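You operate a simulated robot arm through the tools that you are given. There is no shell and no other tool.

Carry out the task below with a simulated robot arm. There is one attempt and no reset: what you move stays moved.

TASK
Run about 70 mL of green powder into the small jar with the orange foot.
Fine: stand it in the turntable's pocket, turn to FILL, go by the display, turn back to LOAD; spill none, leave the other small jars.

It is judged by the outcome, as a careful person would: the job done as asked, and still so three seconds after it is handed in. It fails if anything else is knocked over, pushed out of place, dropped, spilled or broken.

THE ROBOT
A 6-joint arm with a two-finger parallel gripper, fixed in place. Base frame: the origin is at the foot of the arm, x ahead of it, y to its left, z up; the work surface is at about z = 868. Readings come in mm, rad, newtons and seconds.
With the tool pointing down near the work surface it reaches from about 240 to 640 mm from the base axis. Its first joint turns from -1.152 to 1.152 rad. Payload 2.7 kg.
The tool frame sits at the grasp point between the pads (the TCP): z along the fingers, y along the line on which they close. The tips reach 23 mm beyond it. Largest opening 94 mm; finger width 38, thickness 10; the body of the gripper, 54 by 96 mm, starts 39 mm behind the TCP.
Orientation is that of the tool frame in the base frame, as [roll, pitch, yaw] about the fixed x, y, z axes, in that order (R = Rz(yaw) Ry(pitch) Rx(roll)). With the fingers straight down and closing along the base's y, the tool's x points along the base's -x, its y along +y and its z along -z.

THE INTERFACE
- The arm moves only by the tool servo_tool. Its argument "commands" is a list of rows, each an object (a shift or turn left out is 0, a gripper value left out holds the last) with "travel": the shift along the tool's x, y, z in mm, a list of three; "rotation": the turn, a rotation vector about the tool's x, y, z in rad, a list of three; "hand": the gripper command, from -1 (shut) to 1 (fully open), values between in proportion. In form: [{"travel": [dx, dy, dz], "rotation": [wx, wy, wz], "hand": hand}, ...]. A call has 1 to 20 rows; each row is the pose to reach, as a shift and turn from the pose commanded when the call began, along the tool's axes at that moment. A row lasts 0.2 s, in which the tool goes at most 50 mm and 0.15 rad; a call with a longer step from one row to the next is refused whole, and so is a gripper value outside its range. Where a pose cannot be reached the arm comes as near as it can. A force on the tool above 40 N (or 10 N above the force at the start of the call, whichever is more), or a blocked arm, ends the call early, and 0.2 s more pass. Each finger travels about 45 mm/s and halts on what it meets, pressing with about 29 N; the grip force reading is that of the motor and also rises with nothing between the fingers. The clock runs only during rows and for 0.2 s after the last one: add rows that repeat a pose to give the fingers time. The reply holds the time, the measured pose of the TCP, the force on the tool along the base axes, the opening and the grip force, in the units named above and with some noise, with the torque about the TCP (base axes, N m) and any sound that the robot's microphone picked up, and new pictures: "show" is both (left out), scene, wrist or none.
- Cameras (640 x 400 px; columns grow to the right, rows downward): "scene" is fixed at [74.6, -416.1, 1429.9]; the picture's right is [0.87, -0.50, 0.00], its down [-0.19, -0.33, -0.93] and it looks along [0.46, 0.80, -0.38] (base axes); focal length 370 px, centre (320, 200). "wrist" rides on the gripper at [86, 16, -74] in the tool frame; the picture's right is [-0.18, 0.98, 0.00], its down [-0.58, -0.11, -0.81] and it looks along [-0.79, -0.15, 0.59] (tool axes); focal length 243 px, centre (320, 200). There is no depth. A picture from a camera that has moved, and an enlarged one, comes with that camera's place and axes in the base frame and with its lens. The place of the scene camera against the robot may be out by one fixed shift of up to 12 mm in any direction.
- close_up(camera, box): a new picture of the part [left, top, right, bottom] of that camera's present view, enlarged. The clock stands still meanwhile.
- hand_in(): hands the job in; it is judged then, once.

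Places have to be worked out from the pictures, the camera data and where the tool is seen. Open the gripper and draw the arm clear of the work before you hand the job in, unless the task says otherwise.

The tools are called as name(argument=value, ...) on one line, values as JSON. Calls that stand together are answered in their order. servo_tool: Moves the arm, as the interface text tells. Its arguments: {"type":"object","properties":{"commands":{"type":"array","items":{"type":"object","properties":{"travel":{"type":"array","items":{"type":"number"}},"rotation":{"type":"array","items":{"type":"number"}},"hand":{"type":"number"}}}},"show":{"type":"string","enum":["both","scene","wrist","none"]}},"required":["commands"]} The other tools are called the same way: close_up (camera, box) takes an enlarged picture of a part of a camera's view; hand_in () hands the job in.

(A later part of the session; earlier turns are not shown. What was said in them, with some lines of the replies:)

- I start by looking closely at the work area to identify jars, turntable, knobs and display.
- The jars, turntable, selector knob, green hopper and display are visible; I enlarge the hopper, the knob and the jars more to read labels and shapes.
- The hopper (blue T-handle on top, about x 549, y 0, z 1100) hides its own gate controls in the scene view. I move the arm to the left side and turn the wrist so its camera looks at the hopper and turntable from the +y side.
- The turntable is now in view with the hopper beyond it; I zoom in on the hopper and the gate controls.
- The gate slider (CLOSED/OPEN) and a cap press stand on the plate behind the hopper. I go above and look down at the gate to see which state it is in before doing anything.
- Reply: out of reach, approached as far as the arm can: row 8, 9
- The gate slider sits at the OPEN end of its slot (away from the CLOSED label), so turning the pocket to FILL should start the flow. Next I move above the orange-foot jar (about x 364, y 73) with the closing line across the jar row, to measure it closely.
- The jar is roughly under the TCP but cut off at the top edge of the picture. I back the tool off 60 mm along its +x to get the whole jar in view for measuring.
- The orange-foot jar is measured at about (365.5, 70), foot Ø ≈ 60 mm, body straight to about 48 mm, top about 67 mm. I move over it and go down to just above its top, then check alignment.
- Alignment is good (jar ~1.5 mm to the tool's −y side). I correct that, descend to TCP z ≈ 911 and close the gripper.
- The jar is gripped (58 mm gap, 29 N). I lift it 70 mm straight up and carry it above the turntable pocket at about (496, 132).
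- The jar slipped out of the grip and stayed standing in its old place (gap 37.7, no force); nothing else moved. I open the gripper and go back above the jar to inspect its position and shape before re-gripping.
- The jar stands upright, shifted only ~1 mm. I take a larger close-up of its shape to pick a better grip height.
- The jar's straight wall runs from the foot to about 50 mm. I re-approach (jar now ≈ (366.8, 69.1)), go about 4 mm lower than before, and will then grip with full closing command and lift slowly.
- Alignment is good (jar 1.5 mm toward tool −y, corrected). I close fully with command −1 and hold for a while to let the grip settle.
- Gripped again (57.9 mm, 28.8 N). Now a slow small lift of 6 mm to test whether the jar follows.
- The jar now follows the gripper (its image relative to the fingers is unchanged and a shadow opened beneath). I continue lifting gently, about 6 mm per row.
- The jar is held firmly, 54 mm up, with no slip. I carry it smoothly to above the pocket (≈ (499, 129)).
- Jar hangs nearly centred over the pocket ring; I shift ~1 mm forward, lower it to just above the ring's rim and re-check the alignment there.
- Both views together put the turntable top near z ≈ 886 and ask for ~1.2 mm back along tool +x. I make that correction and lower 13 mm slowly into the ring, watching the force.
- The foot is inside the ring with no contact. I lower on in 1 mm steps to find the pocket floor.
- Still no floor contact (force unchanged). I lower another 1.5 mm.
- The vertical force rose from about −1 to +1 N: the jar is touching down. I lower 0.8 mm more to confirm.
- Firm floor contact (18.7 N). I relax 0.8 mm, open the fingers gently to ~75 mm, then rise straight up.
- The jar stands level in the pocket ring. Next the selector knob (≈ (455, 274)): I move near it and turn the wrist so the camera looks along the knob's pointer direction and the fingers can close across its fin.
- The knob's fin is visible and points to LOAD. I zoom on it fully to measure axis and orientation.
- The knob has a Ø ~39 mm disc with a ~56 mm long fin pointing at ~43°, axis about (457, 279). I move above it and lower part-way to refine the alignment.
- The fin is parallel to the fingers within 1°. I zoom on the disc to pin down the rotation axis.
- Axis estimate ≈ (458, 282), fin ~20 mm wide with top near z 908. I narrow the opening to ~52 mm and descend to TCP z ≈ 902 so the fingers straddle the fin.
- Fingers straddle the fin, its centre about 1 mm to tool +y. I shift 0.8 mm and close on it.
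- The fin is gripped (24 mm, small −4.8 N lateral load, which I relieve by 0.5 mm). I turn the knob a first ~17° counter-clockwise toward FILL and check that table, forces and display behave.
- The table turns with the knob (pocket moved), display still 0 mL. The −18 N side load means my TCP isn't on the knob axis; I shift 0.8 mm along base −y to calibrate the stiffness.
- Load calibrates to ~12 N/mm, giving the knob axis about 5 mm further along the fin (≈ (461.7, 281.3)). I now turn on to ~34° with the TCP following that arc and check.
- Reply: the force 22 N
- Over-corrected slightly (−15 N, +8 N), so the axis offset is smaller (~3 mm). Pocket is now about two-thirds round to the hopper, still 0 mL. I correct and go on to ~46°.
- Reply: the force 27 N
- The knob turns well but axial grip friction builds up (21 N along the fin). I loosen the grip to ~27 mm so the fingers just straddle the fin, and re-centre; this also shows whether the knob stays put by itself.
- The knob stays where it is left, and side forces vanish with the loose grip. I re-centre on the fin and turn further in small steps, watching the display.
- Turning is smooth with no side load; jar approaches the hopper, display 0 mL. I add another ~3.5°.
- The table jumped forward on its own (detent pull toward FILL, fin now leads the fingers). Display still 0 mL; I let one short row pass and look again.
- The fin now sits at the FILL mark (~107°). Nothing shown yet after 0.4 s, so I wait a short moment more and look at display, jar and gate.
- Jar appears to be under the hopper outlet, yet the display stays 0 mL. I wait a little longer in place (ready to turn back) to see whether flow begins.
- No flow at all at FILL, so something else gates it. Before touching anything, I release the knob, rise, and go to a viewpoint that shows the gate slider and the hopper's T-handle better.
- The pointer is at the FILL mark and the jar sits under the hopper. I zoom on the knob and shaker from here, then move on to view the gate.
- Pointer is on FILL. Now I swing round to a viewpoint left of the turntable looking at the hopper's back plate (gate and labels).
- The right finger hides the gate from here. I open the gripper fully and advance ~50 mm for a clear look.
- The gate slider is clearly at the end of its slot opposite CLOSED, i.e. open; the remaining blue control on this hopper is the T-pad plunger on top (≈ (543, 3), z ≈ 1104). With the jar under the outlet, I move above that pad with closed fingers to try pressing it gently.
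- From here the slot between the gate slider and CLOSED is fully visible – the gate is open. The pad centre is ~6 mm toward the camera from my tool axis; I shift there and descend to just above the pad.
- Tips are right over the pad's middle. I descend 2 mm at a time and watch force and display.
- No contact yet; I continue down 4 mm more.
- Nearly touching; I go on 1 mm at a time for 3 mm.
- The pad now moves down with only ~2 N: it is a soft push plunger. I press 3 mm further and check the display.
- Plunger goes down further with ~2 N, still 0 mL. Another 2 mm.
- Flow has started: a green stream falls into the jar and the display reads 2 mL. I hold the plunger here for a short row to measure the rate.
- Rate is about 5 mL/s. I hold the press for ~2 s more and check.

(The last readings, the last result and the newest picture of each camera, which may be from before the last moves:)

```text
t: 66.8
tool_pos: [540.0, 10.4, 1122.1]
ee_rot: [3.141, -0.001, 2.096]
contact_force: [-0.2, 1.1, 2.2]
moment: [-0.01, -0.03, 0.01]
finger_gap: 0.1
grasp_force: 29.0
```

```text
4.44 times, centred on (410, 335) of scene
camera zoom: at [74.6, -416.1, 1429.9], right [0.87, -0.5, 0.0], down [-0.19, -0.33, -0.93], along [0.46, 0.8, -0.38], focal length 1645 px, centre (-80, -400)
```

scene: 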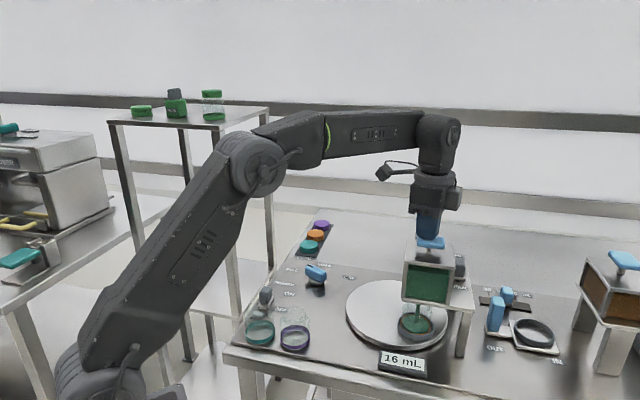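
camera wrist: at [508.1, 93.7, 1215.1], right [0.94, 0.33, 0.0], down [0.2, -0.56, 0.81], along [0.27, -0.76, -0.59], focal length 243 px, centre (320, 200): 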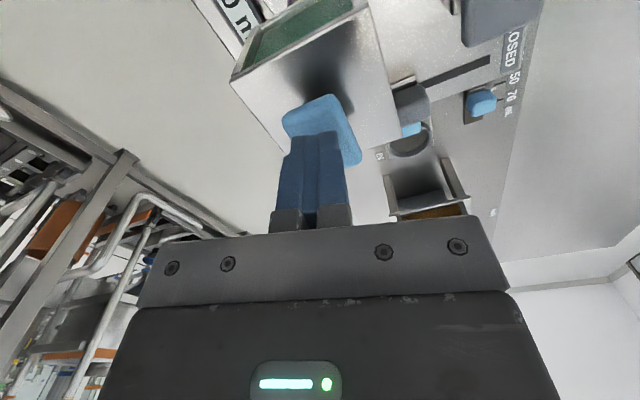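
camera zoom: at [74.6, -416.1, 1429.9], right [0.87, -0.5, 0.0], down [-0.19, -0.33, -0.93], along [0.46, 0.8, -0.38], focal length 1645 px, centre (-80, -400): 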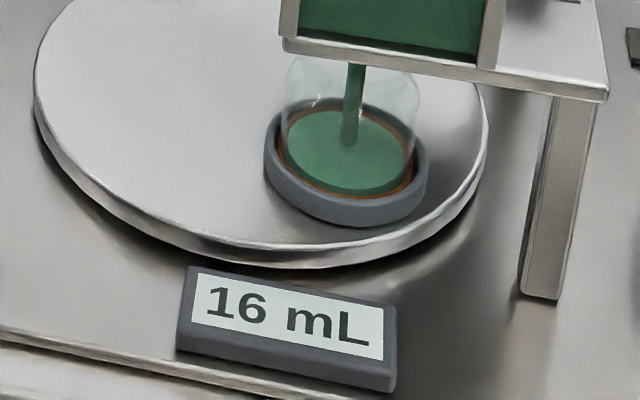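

16 mL at ~6 mL/s, stream landing cleanly inside the jar. I hold for ~3.6 s more (expect ~38 mL).

servo_tool(commands=[{"travel": [0, 0, 0]}, {"travel": [0, 0, 0]}, {"travel": [0, 0, 0]}, {"travel": [0, 0, 0]}, {"travel": [0, 0, 0]}, {"travel": [0, 0, 0]}, {"travel": [0, 0, 0]}, {"travel": [0, 0, 0]}, {"travel": [0, 0, 0]}, {"travel": [0, 0, 0]}, {"travel": [0, 0, 0]}, {"travel": [0, 0, 0]}, {"travel": [0, 0, 0]}, {"travel": [0, 0, 0]}, {"travel": [0, 0, 0]}, {"travel": [0, 0, 0]}, {"travel": [0, 0, 0]}], show="scene")

close_up(camera="scene", box=[370, 290, 450, 380])

```text
t: 70.4
tool_pos: [540.3, 9.4, 1122.1]
ee_rot: [3.137, -0.002, 2.096]
contact_force: [-0.6, 0.7, 2.6]
moment: [-0.05, -0.01, 0.0]
finger_gap: 0.0
grasp_force: 29.1
```

scene: 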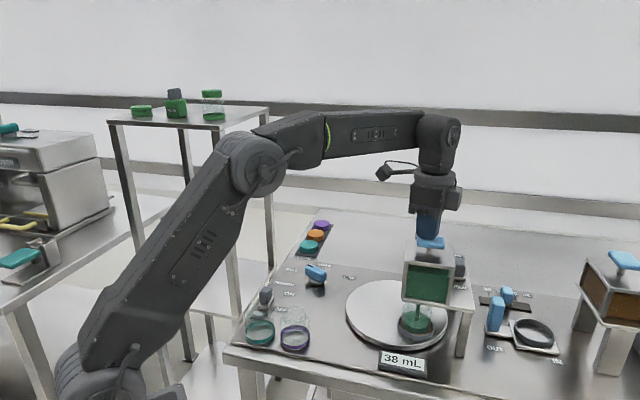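

```text
4.44 times, centred on (410, 335) of scene
camera zoom: at [74.6, -416.1, 1429.9], right [0.87, -0.5, 0.0], down [-0.19, -0.33, -0.93], along [0.46, 0.8, -0.38], focal length 1645 px, centre (-80, -400)
```

zoom: 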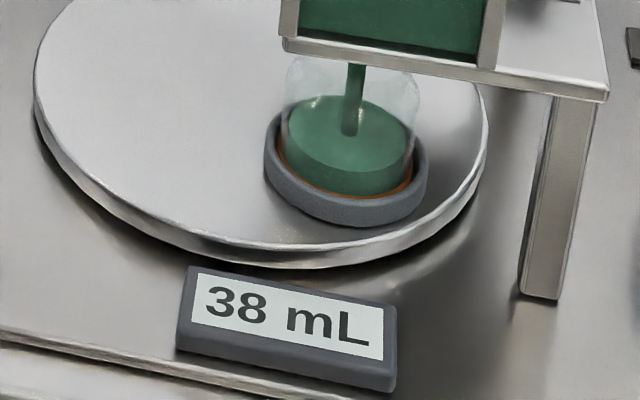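

38 mL, steady 6.1 mL/s. I hold 3.2 s more (expect ~57–58 mL).

servo_tool(commands=[{"travel": [0, 0, 0]}, {"travel": [0, 0, 0]}, {"travel": [0, 0, 0]}, {"travel": [0, 0, 0]}, {"travel": [0, 0, 0]}, {"travel": [0, 0, 0]}, {"travel": [0, 0, 0]}, {"travel": [0, 0, 0]}, {"travel": [0, 0, 0]}, {"travel": [0, 0, 0]}, {"travel": [0, 0, 0]}, {"travel": [0, 0, 0]}, {"travel": [0, 0, 0]}, {"travel": [0, 0, 0]}, {"travel": [0, 0, 0]}], show="scene")

close_up(camera="scene", box=[370, 290, 450, 380])

```text
t: 73.6
tool_pos: [540.6, 10.8, 1122.8]
ee_rot: [3.14, -0.002, 2.096]
contact_force: [0.3, -0.1, 3.3]
moment: [-0.09, -0.04, 0.02]
finger_gap: 0.2
grasp_force: 28.7
```

scene: 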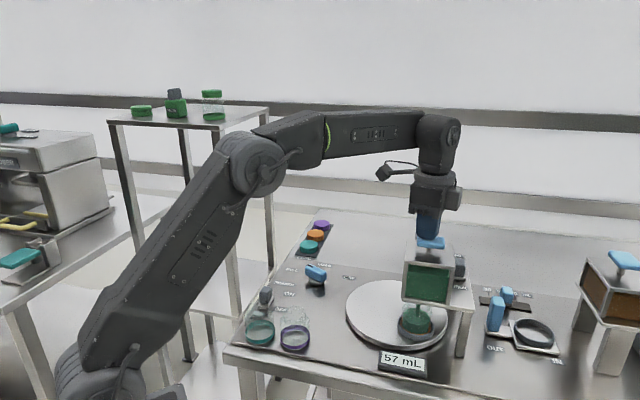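

```text
4.44 times, centred on (410, 335) of scene
camera zoom: at [74.6, -416.1, 1429.9], right [0.87, -0.5, 0.0], down [-0.19, -0.33, -0.93], along [0.46, 0.8, -0.38], focal length 1645 px, centre (-80, -400)
```

zoom: 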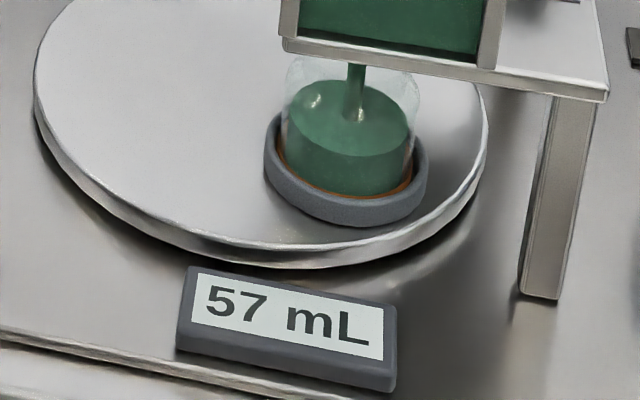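

57 mL. I hold 0.6 s more and then ease the plunger up to stop, to learn the after-run before topping up.

servo_tool(commands=[{"travel": [0, 0, 0]}, {"travel": [0, 0, 0]}, {"travel": [0, 0, 0]}, {"travel": [0, 0, -4]}, {"travel": [0, 0, -6]}, {"travel": [0, 0, -6]}], show="scene")

close_up(camera="scene", box=[370, 290, 450, 380])

```text
t: 75.0
tool_pos: [539.4, 10.9, 1129.4]
ee_rot: [3.141, -0.002, 2.096]
contact_force: [-0.5, -0.1, 1.1]
moment: [-0.05, 0.01, -0.03]
finger_gap: 0.0
grasp_force: 28.8
```

scene: 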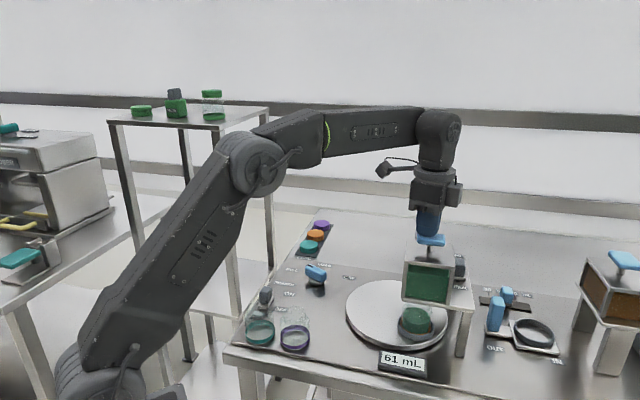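

```text
4.44 times, centred on (410, 335) of scene
camera zoom: at [74.6, -416.1, 1429.9], right [0.87, -0.5, 0.0], down [-0.19, -0.33, -0.93], along [0.46, 0.8, -0.38], focal length 1645 px, centre (-80, -400)
```

zoom: 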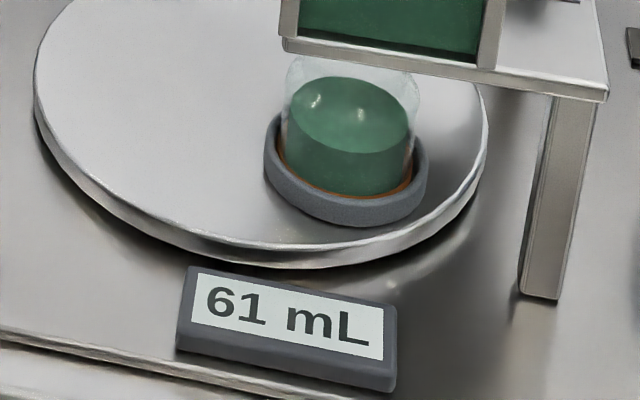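

Flow stops cleanly with no after-run: 61 mL. I press again for ~1.25 s to add about 8–9 mL and release.

servo_tool(commands=[{"travel": [0, 0, 3]}, {"travel": [0, 0, 6]}, {"travel": [0, 0, 6]}, {"travel": [0, 0, 6]}, {"travel": [0, 0, 6]}, {"travel": [0, 0, 6]}, {"travel": [0, 0, 6]}, {"travel": [0, 0, 6]}, {"travel": [0, 0, 1]}, {"travel": [0, 0, 0]}, {"travel": [0, 0, 0]}], show="scene")

close_up(camera="scene", box=[370, 290, 450, 380])

```text
t: 77.4
tool_pos: [541.4, 8.9, 1127.9]
ee_rot: [3.139, -0.002, 2.097]
contact_force: [-1.0, 0.6, 0.8]
moment: [0.01, 0.02, 0.02]
finger_gap: 0.0
grasp_force: 29.0
```

scene: 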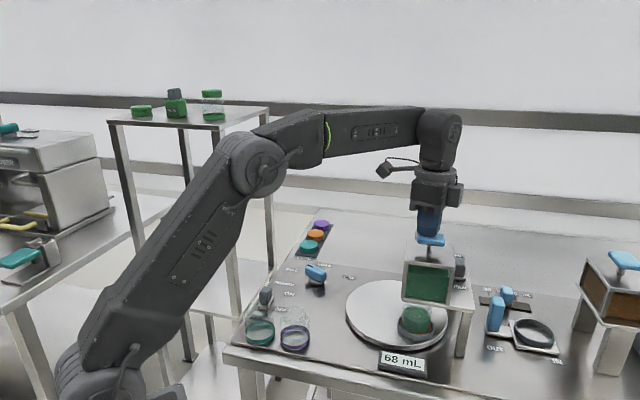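

```text
4.44 times, centred on (410, 335) of scene
camera zoom: at [74.6, -416.1, 1429.9], right [0.87, -0.5, 0.0], down [-0.19, -0.33, -0.93], along [0.46, 0.8, -0.38], focal length 1645 px, centre (-80, -400)
```

zoom: 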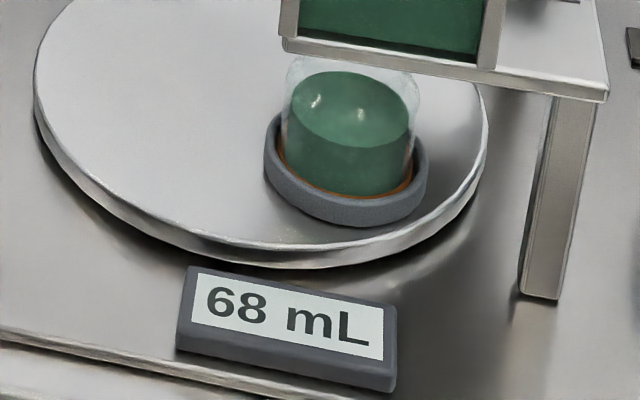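

68 mL. One more short pulse (~0.35 s) adds about 2 mL.

servo_tool(commands=[{"travel": [0, 0, 3]}, {"travel": [0, 0, 6]}, {"travel": [0, 0, 6]}, {"travel": [0, 0, 6]}, {"travel": [0, 0, 1]}, {"travel": [0, 0, 0]}, {"travel": [0, 0, 0]}], show="scene")

close_up(camera="scene", box=[370, 290, 450, 380])

```text
t: 79.0
tool_pos: [539.4, 9.2, 1128.4]
ee_rot: [3.14, -0.002, 2.096]
contact_force: [0.3, 0.4, 0.7]
moment: [-0.01, 0.0, 0.01]
finger_gap: 0.0
grasp_force: 29.0
```

scene: 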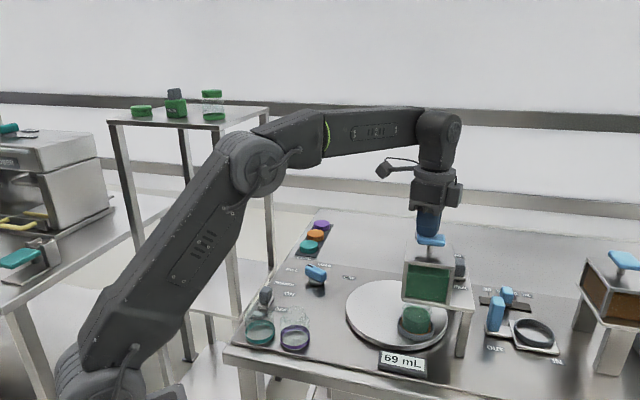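

```text
4.44 times, centred on (410, 335) of scene
camera zoom: at [74.6, -416.1, 1429.9], right [0.87, -0.5, 0.0], down [-0.19, -0.33, -0.93], along [0.46, 0.8, -0.38], focal length 1645 px, centre (-80, -400)
```

zoom: 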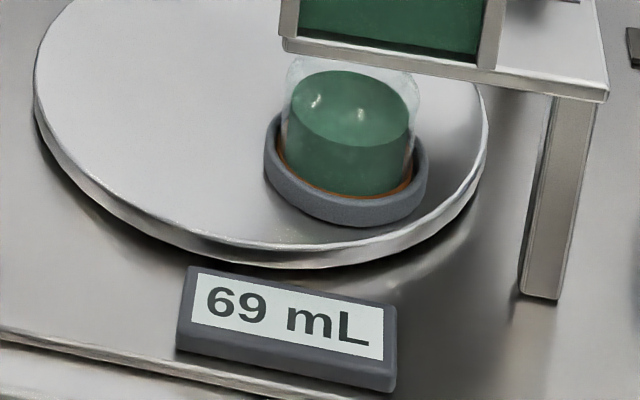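

69 mL – about 70 as asked – and nothing spilled. I rise off the plunger and return toward the knob, turning the wrist to match the fin's FILL direction (~110°).

servo_tool(commands=[{"travel": [0, 0, -25]}, {"travel": [0, 0, -60]}, {"travel": [15, 3.6, -62], "rotation": [0, 0, -0.145]}, {"travel": [30.6, 7.1, -62], "rotation": [0, 0, -0.29]}, {"travel": [45.9, 10.7, -62], "rotation": [0, 0, -0.435]}, {"travel": [61.2, 14.2, -62], "rotation": [0, 0, -0.58]}, {"travel": [76.4, 17.8, -62], "rotation": [0, 0, -0.725]}, {"travel": [91.7, 21.4, -62], "rotation": [0, 0, -0.87]}, {"travel": [107, 24.9, -62], "rotation": [0, 0, -1.015]}, {"travel": [122.3, 28.5, -62], "rotation": [0, 0, -1.16]}, {"travel": [137.6, 32, -62], "rotation": [0, 0, -1.305]}, {"travel": [152.9, 35.6, -62], "rotation": [0, 0, -1.45]}, {"travel": [168.2, 39.2, -62], "rotation": [0, 0, -1.595]}, {"travel": [183.5, 42.7, -62], "rotation": [0, 0, -1.74]}, {"travel": [198.7, 46.3, -62], "rotation": [0, 0, -1.885]}, {"travel": [214, 49.9, -62], "rotation": [0, 0, -2.03]}, {"travel": [229.3, 53.4, -62], "rotation": [0, 0, -2.175]}, {"travel": [244.6, 57, -62], "rotation": [0, 0, -2.32]}, {"travel": [259.9, 60.5, -62], "rotation": [0, 0, -2.465]}, {"travel": [275.2, 64.1, -62], "rotation": [0, 0, -2.61]}])

```text
t: 83.2
tool_pos: [456.9, 278.7, 1191.1]
ee_rot: [3.142, 0.0, -1.576]
contact_force: [-0.3, -0.1, 0.4]
moment: [-0.01, 0.02, -0.02]
finger_gap: 0.1
grasp_force: 29.0
camera wrist: at [439.3, 193.7, 1265.5], right [-0.98, 0.19, 0.0], down [0.11, 0.58, 0.81], along [0.15, 0.79, -0.59], focal length 243 px, centre (320, 200)
```

scene: 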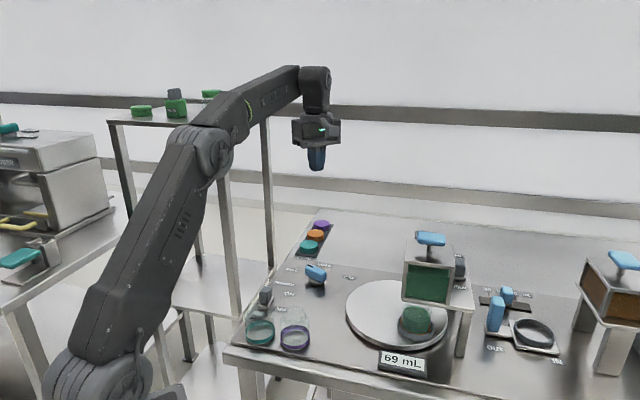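
wrist: 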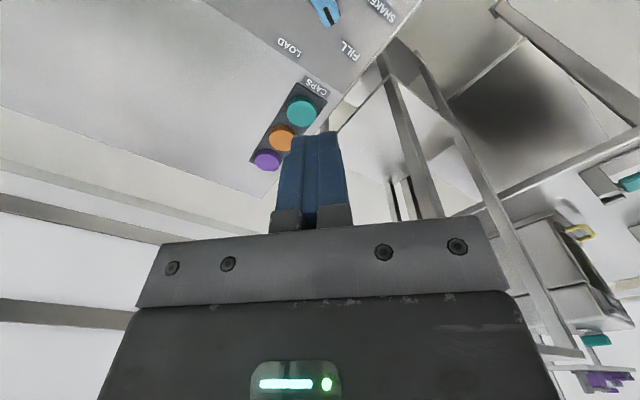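

I finish the wrist turn, open to ~52 mm and come down to z ≈ 985 above the knob for an alignment check.

servo_tool(commands=[{"travel": [0, 0, 30], "rotation": [0, 0, -0.12], "hand": 0.1}, {"travel": [0, 0, 70], "rotation": [0, 0, -0.24], "hand": 0.1}, {"travel": [0, 0, 110], "rotation": [0, 0, -0.347], "hand": 0.1}, {"travel": [0, 0, 150], "rotation": [0, 0, -0.347], "hand": 0.1}, {"travel": [0, 0, 185], "rotation": [0, 0, -0.347], "hand": 0.1}, {"travel": [0, 0, 206], "rotation": [0, 0, -0.347], "hand": 0.1}, {"travel": [0, 0, 206], "rotation": [0, 0, -0.347], "hand": 0.1}])

close_up(camera="wrist", box=[240, 20, 400, 140])

```text
t: 84.8
tool_pos: [456.8, 280.0, 983.6]
ee_rot: [-3.14, 0.001, -1.231]
contact_force: [-0.5, -0.6, -0.4]
moment: [0.04, -0.01, -0.05]
finger_gap: 51.6
grasp_force: 0.0
camera wrist: at [468.5, 194.0, 1058.1], right [-0.99, -0.15, 0.0], down [-0.09, 0.58, 0.81], along [-0.12, 0.8, -0.59], focal length 243 px, centre (320, 200)
```

scene: 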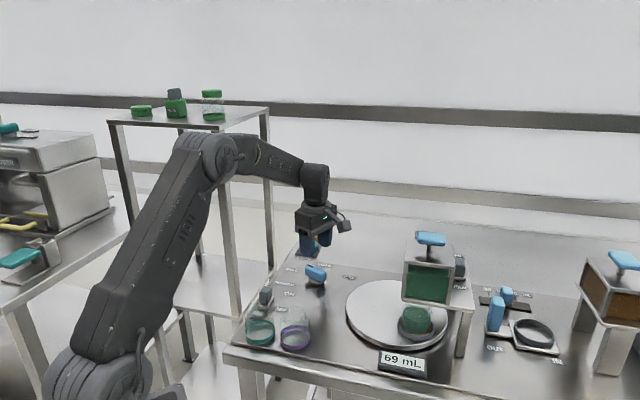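
wrist: 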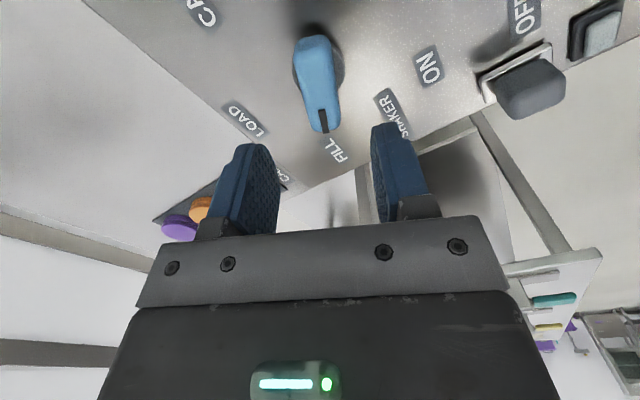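

```text
3.33 times, centred on (320, 80) of wrist
camera zoom: at [468.5, 194.0, 1058.1], right [-0.99, -0.15, 0.0], down [-0.09, 0.58, 0.81], along [-0.12, 0.8, -0.59], focal length 809 px, centre (320, 600)
```

zoom: 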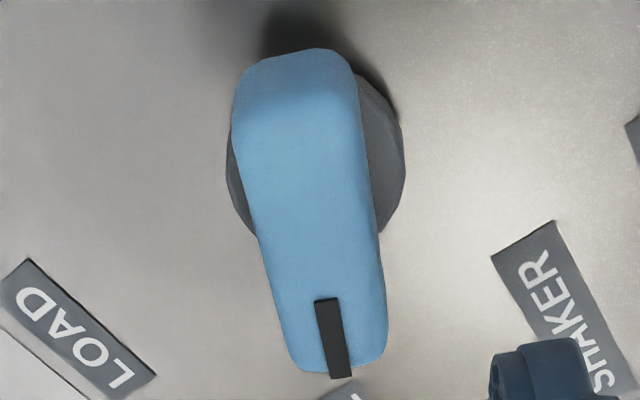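

The fin stands ~3° clockwise of my tool's direction; I correct that, descend to z ≈ 902.5 and close loosely to ~26 mm around the fin.

servo_tool(commands=[{"travel": [0, 0, 20], "rotation": [0, 0, 0.05]}, {"travel": [0, 0, 45], "rotation": [0, 0, 0.05]}, {"travel": [0, 0, 65], "rotation": [0, 0, 0.05]}, {"travel": [0, 0, 77], "rotation": [0, 0, 0.05]}, {"travel": [0, 0, 81], "rotation": [0, 0, 0.05]}, {"travel": [0, 0, 81], "rotation": [0, 0, 0.05], "hand": -0.2}, {"travel": [0, 0, 81], "rotation": [0, 0, 0.05], "hand": -0.44}, {"travel": [0, 0, 81], "rotation": [0, 0, 0.05], "hand": -0.44}, {"travel": [0, 0, 81], "rotation": [0, 0, 0.05], "hand": -0.44}])

close_up(camera="wrist", box=[220, 60, 420, 210])

close_up(camera="scene", box=[280, 250, 460, 380])

```text
t: 86.8
tool_pos: [457.2, 277.9, 901.9]
ee_rot: [-3.141, 0.001, -1.281]
contact_force: [1.8, 0.6, -0.7]
moment: [-0.02, 0.02, 0.04]
finger_gap: 27.1
grasp_force: 1.3
camera wrist: at [465.1, 192.5, 977.4], right [-0.99, -0.1, 0.0], down [-0.06, 0.59, 0.81], along [-0.08, 0.8, -0.59], focal length 243 px, centre (320, 200)
```

scene: 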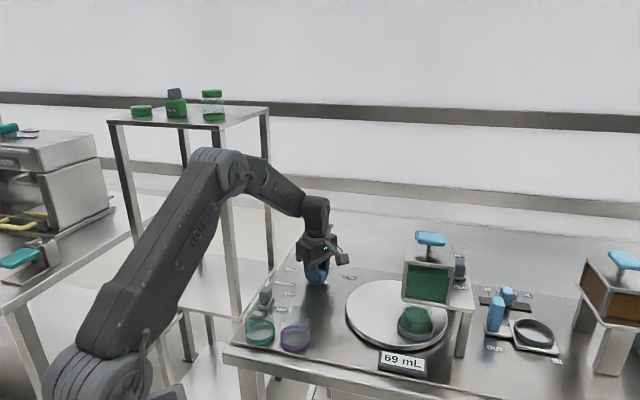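
wrist: 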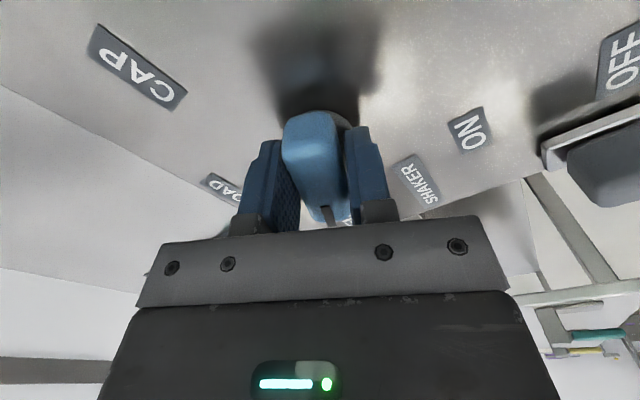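

```text
2.67 times, centred on (320, 135) of wrist
camera zoom: at [465.1, 192.5, 977.4], right [-0.99, -0.1, 0.0], down [-0.06, 0.59, 0.81], along [-0.08, 0.8, -0.59], focal length 647 px, centre (320, 373)
```

zoom: 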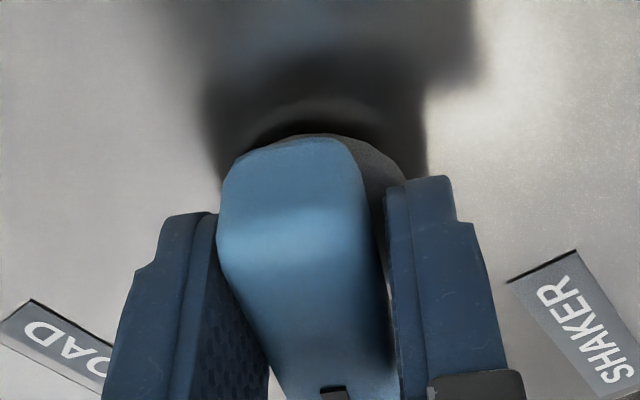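

```text
3.08 times, centred on (370, 315) of scene
camera zoom: at [74.7, -416.1, 1429.9], right [0.87, -0.5, 0.0], down [-0.19, -0.33, -0.93], along [0.46, 0.8, -0.38], focal length 1139 px, centre (166, -154)
```

zoom: 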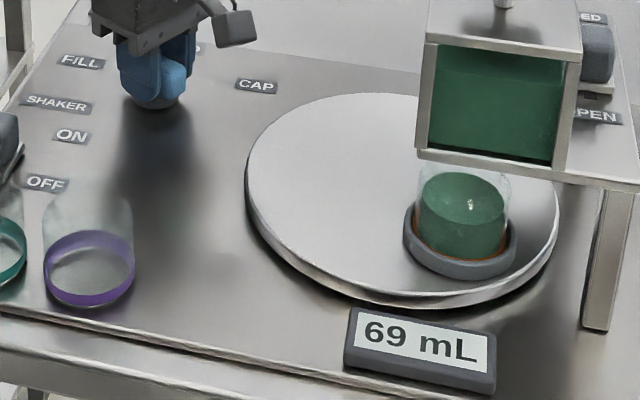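

Fingers straddle the fin with a light touch. I turn back clockwise gently (0.07 rad per row), first about 29°, then check.

servo_tool(commands=[{"rotation": [0, 0, 0.03]}, {"rotation": [0, 0, 0.08]}, {"rotation": [0, 0, 0.14]}, {"rotation": [0, 0, 0.2]}, {"rotation": [0, 0, 0.26]}, {"rotation": [0, 0, 0.32]}, {"rotation": [0, 0, 0.38]}, {"rotation": [0, 0, 0.44]}, {"rotation": [0, 0, 0.5]}, {"rotation": [0, 0, 0.5]}], show="scene")

close_up(camera="scene", box=[280, 250, 460, 380])

```text
t: 89.0
tool_pos: [458.5, 279.0, 904.3]
ee_rot: [3.141, 0.002, -1.781]
contact_force: [-4.8, -1.3, 2.2]
moment: [0.02, -0.03, 0.45]
finger_gap: 30.1
grasp_force: 8.7
```

scene: 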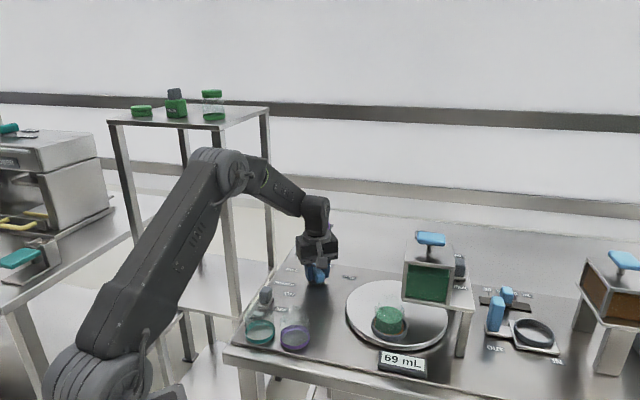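

```text
3.08 times, centred on (370, 315) of scene
camera zoom: at [74.5, -416.2, 1429.9], right [0.87, -0.5, 0.0], down [-0.19, -0.33, -0.93], along [0.46, 0.8, -0.38], focal length 1139 px, centre (166, -154)
```

zoom: 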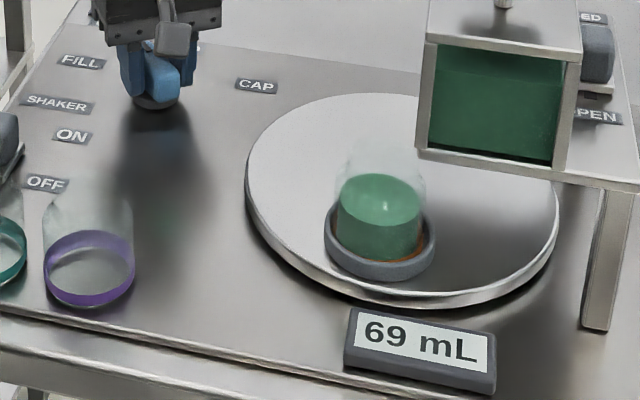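

The table follows back smoothly with the filled jar upright. I continue clockwise more slowly toward LOAD.

servo_tool(commands=[{"rotation": [0, 0, 0.04]}, {"rotation": [0, 0, 0.09]}, {"rotation": [0, 0, 0.14]}, {"rotation": [0, 0, 0.19]}, {"rotation": [0, 0, 0.24]}, {"rotation": [0, 0, 0.29]}, {"rotation": [0, 0, 0.34]}, {"rotation": [0, 0, 0.39]}, {"rotation": [0, 0, 0.43]}, {"rotation": [0, 0, 0.46]}, {"rotation": [0, 0, 0.49]}, {"rotation": [0, 0, 0.49]}, {"rotation": [0, 0, 0.49]}])

close_up(camera="scene", box=[280, 250, 460, 380])

close_up(camera="wrist", box=[220, 60, 420, 210])

```text
t: 91.8
tool_pos: [458.1, 279.7, 904.3]
ee_rot: [3.142, 0.003, -2.27]
contact_force: [-2.0, 2.7, 0.9]
moment: [-0.07, 0.03, -0.09]
finger_gap: 27.9
grasp_force: 1.9
camera wrist: at [388.0, 225.0, 978.1], right [-0.63, 0.77, 0.0], down [0.46, 0.37, 0.81], along [0.62, 0.51, -0.59], focal length 243 px, centre (320, 200)
```

scene: 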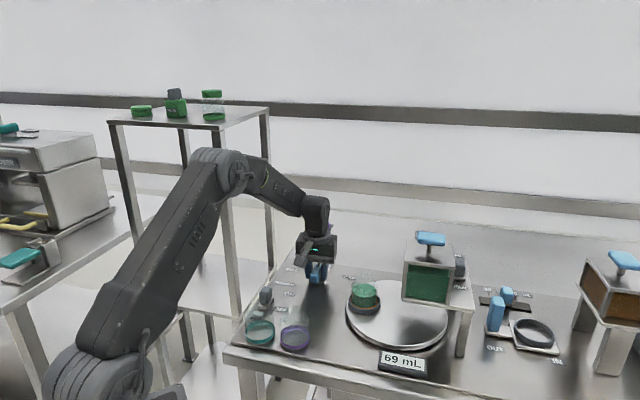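
wrist: 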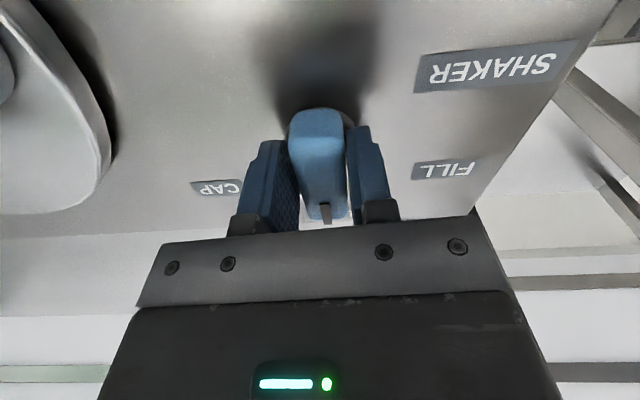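

```text
3.08 times, centred on (370, 315) of scene
camera zoom: at [74.6, -416.1, 1429.9], right [0.87, -0.5, 0.0], down [-0.19, -0.33, -0.93], along [0.46, 0.8, -0.38], focal length 1139 px, centre (166, -154)
```

zoom: 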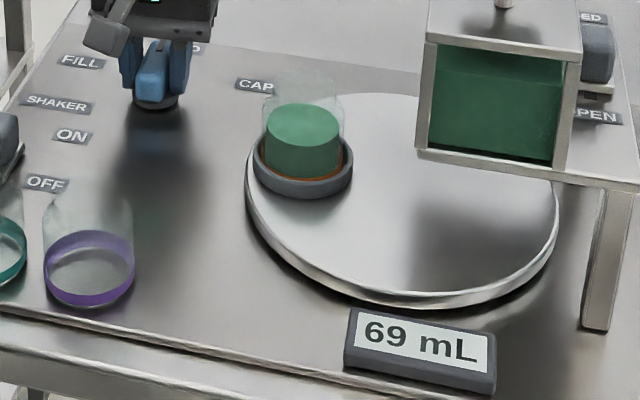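

```text
2.67 times, centred on (320, 135) of wrist
camera zoom: at [388.0, 225.0, 978.1], right [-0.63, 0.77, 0.0], down [0.46, 0.37, 0.81], along [0.62, 0.51, -0.59], focal length 647 px, centre (320, 373)
```

zoom: 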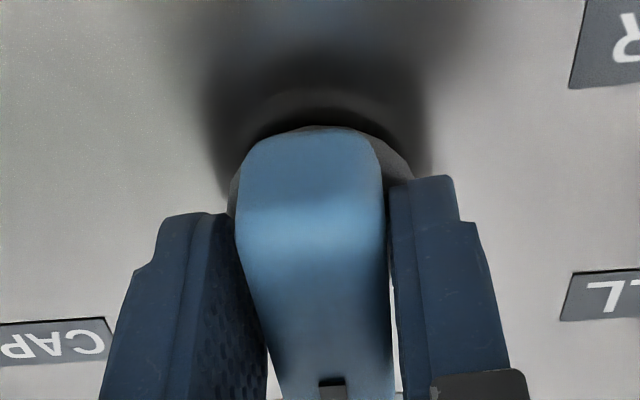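

The knob has snapped to LOAD and the filled jar is back at the loading position (same pixel as at the start), display 69 mL. I open the fingers and rise clear.

servo_tool(commands=[{"rotation": [0, 0, 0.06], "hand": -0.44}, {"rotation": [0, 0, 0.06], "hand": 0.1}, {"rotation": [0, 0, 0.06], "hand": 0.1}, {"rotation": [0, 0, 0.06], "hand": 0.1}, {"travel": [0, 0, -20], "rotation": [0, 0, 0.06]}, {"travel": [0, 0, -55], "rotation": [0, 0, 0.06]}, {"travel": [0, 0, -95], "rotation": [0, 0, 0.06]}, {"travel": [0, 0, -135], "rotation": [0, 0, 0.06]}, {"travel": [0, 0, -175], "rotation": [0, 0, 0.06]}, {"travel": [0, 0, -175], "rotation": [0, 0, 0.06]}])

close_up(camera="scene", box=[280, 250, 460, 380])

close_up(camera="wrist", box=[240, 0, 400, 120])

```text
t: 94.0
tool_pos: [458.2, 279.4, 1076.2]
ee_rot: [3.141, 0.003, -2.331]
contact_force: [-0.4, -0.5, 0.2]
moment: [-0.01, 0.02, 0.01]
finger_gap: 51.8
grasp_force: 0.0
camera wrist: at [384.9, 228.9, 1152.6], right [-0.59, 0.81, 0.0], down [0.48, 0.35, 0.81], along [0.65, 0.47, -0.59], focal length 243 px, centre (320, 200)
```

scene: 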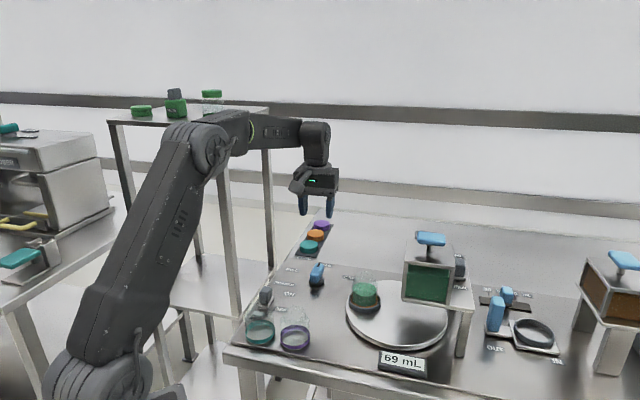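
wrist: 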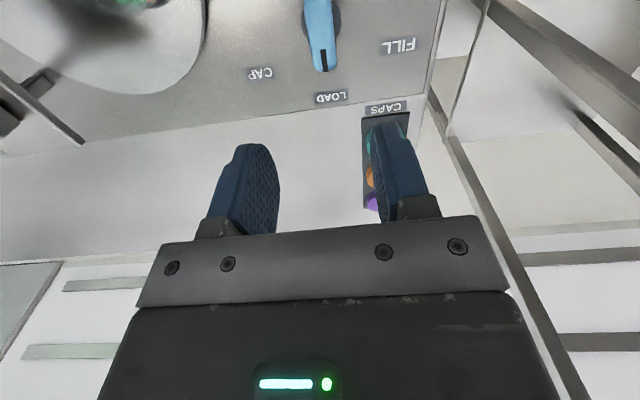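

```text
3.08 times, centred on (370, 315) of scene
camera zoom: at [74.6, -416.1, 1429.9], right [0.87, -0.5, 0.0], down [-0.19, -0.33, -0.93], along [0.46, 0.8, -0.38], focal length 1139 px, centre (166, -154)
```

zoom: 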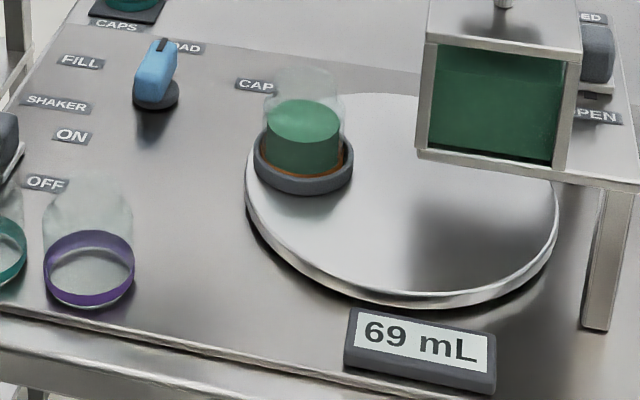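

```text
3.33 times, centred on (320, 60) of wrist
camera zoom: at [384.9, 228.9, 1152.6], right [-0.59, 0.81, 0.0], down [0.48, 0.35, 0.81], along [0.65, 0.47, -0.59], focal length 809 px, centre (320, 667)
```

zoom: 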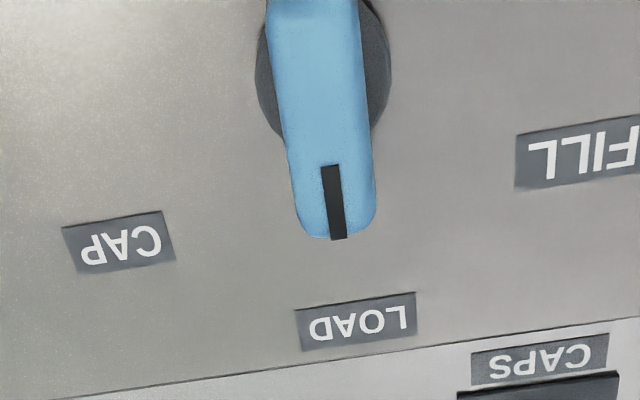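

Knob points at LOAD, jar with 69 mL stands upright in the pocket, other jars untouched, no powder spilled. I draw the arm clear with the gripper open.

servo_tool(commands=[{"travel": [10, 0, -35], "hand": 1}, {"travel": [30, 0, -75], "hand": 1}, {"travel": [60, 1, -115], "hand": 1}, {"travel": [85, 2, -150], "hand": 1}, {"travel": [111, 2, -174], "hand": 1}, {"travel": [111, 2, -174], "hand": 1}, {"travel": [111, 2, -174], "hand": 1}])

close_up(camera="scene", box=[230, 220, 480, 390])

close_up(camera="scene", box=[340, 260, 470, 370])

```text
t: 95.6
tool_pos: [378.0, 198.7, 1253.8]
ee_rot: [-3.141, 0.002, -2.33]
contact_force: [0.5, -0.4, 0.3]
moment: [-0.01, 0.01, 0.0]
finger_gap: 94.0
grasp_force: 0.1
camera wrist: at [305.1, 147.5, 1328.0], right [-0.59, 0.81, 0.0], down [0.48, 0.35, 0.81], along [0.65, 0.47, -0.59], focal length 243 px, centre (320, 200)
```

scene: 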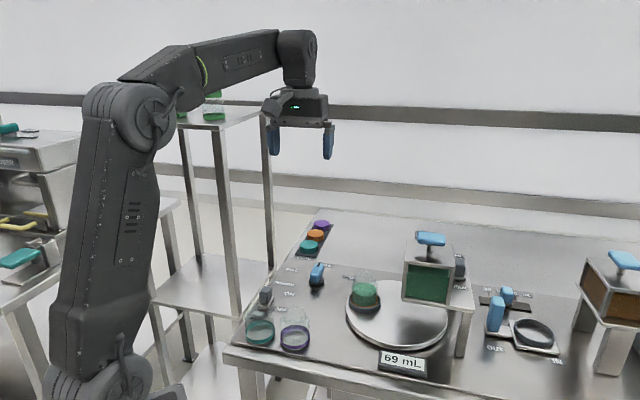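
wrist: 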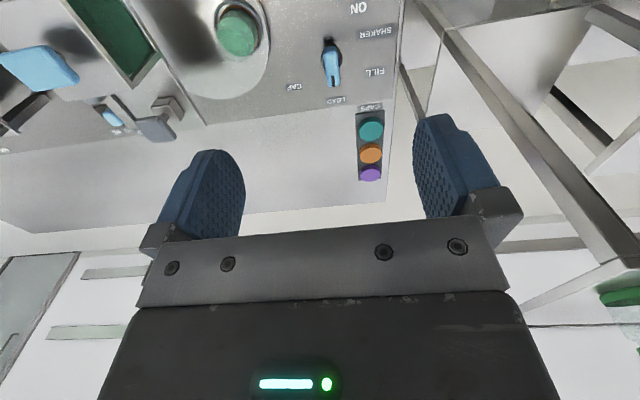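

```text
2.35 times, centred on (355, 305) of scene
camera zoom: at [74.6, -416.1, 1429.9], right [0.87, -0.5, 0.0], down [-0.19, -0.33, -0.93], along [0.46, 0.8, -0.38], focal length 871 px, centre (238, -47)
```

zoom: 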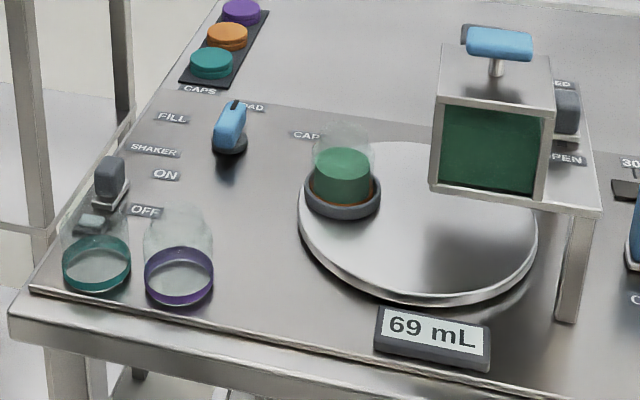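

```text
3.64 times, centred on (405, 315) of scene
camera zoom: at [74.6, -416.1, 1429.9], right [0.87, -0.5, 0.0], down [-0.19, -0.33, -0.93], along [0.46, 0.8, -0.38], focal length 1346 px, centre (11, -218)
```

zoom: 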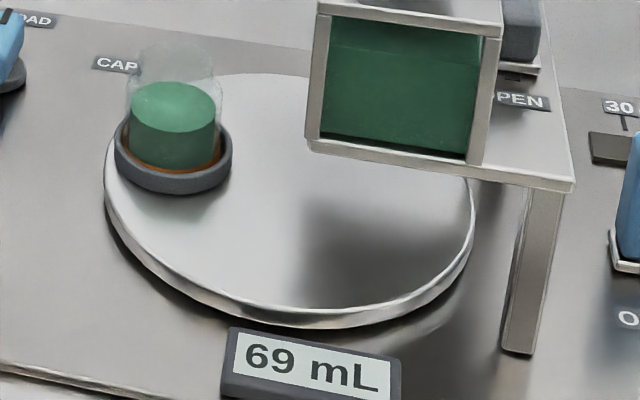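

The arm is clear and the gripper is open. The orange-foot jar stands in the pocket at LOAD with 69 mL of green powder. The table is clean, the plunger is back up, and the teal and purple jars have not moved, so I hand the job in.

hand_in()

```text
The job is handed in.
```

The orange-foot jar now holds 69 mL of green powder by the display. It stands in the turntable's pocket, and the knob is back at LOAD.

- **First grip:** My first attempt to lift the jar slipped. The jar stayed upright and shifted only about a millimetre, and the second grip held.
- **Filling:** Turning to FILL did not start the flow by itself. I had to press the blue plunger on top of the hopper. I filled to 61 mL and topped up in two short presses.
- **State at hand-in:** I saw no spilled powder in the last pictures. The other small jars were not touched, and the arm was drawn clear with the gripper open.
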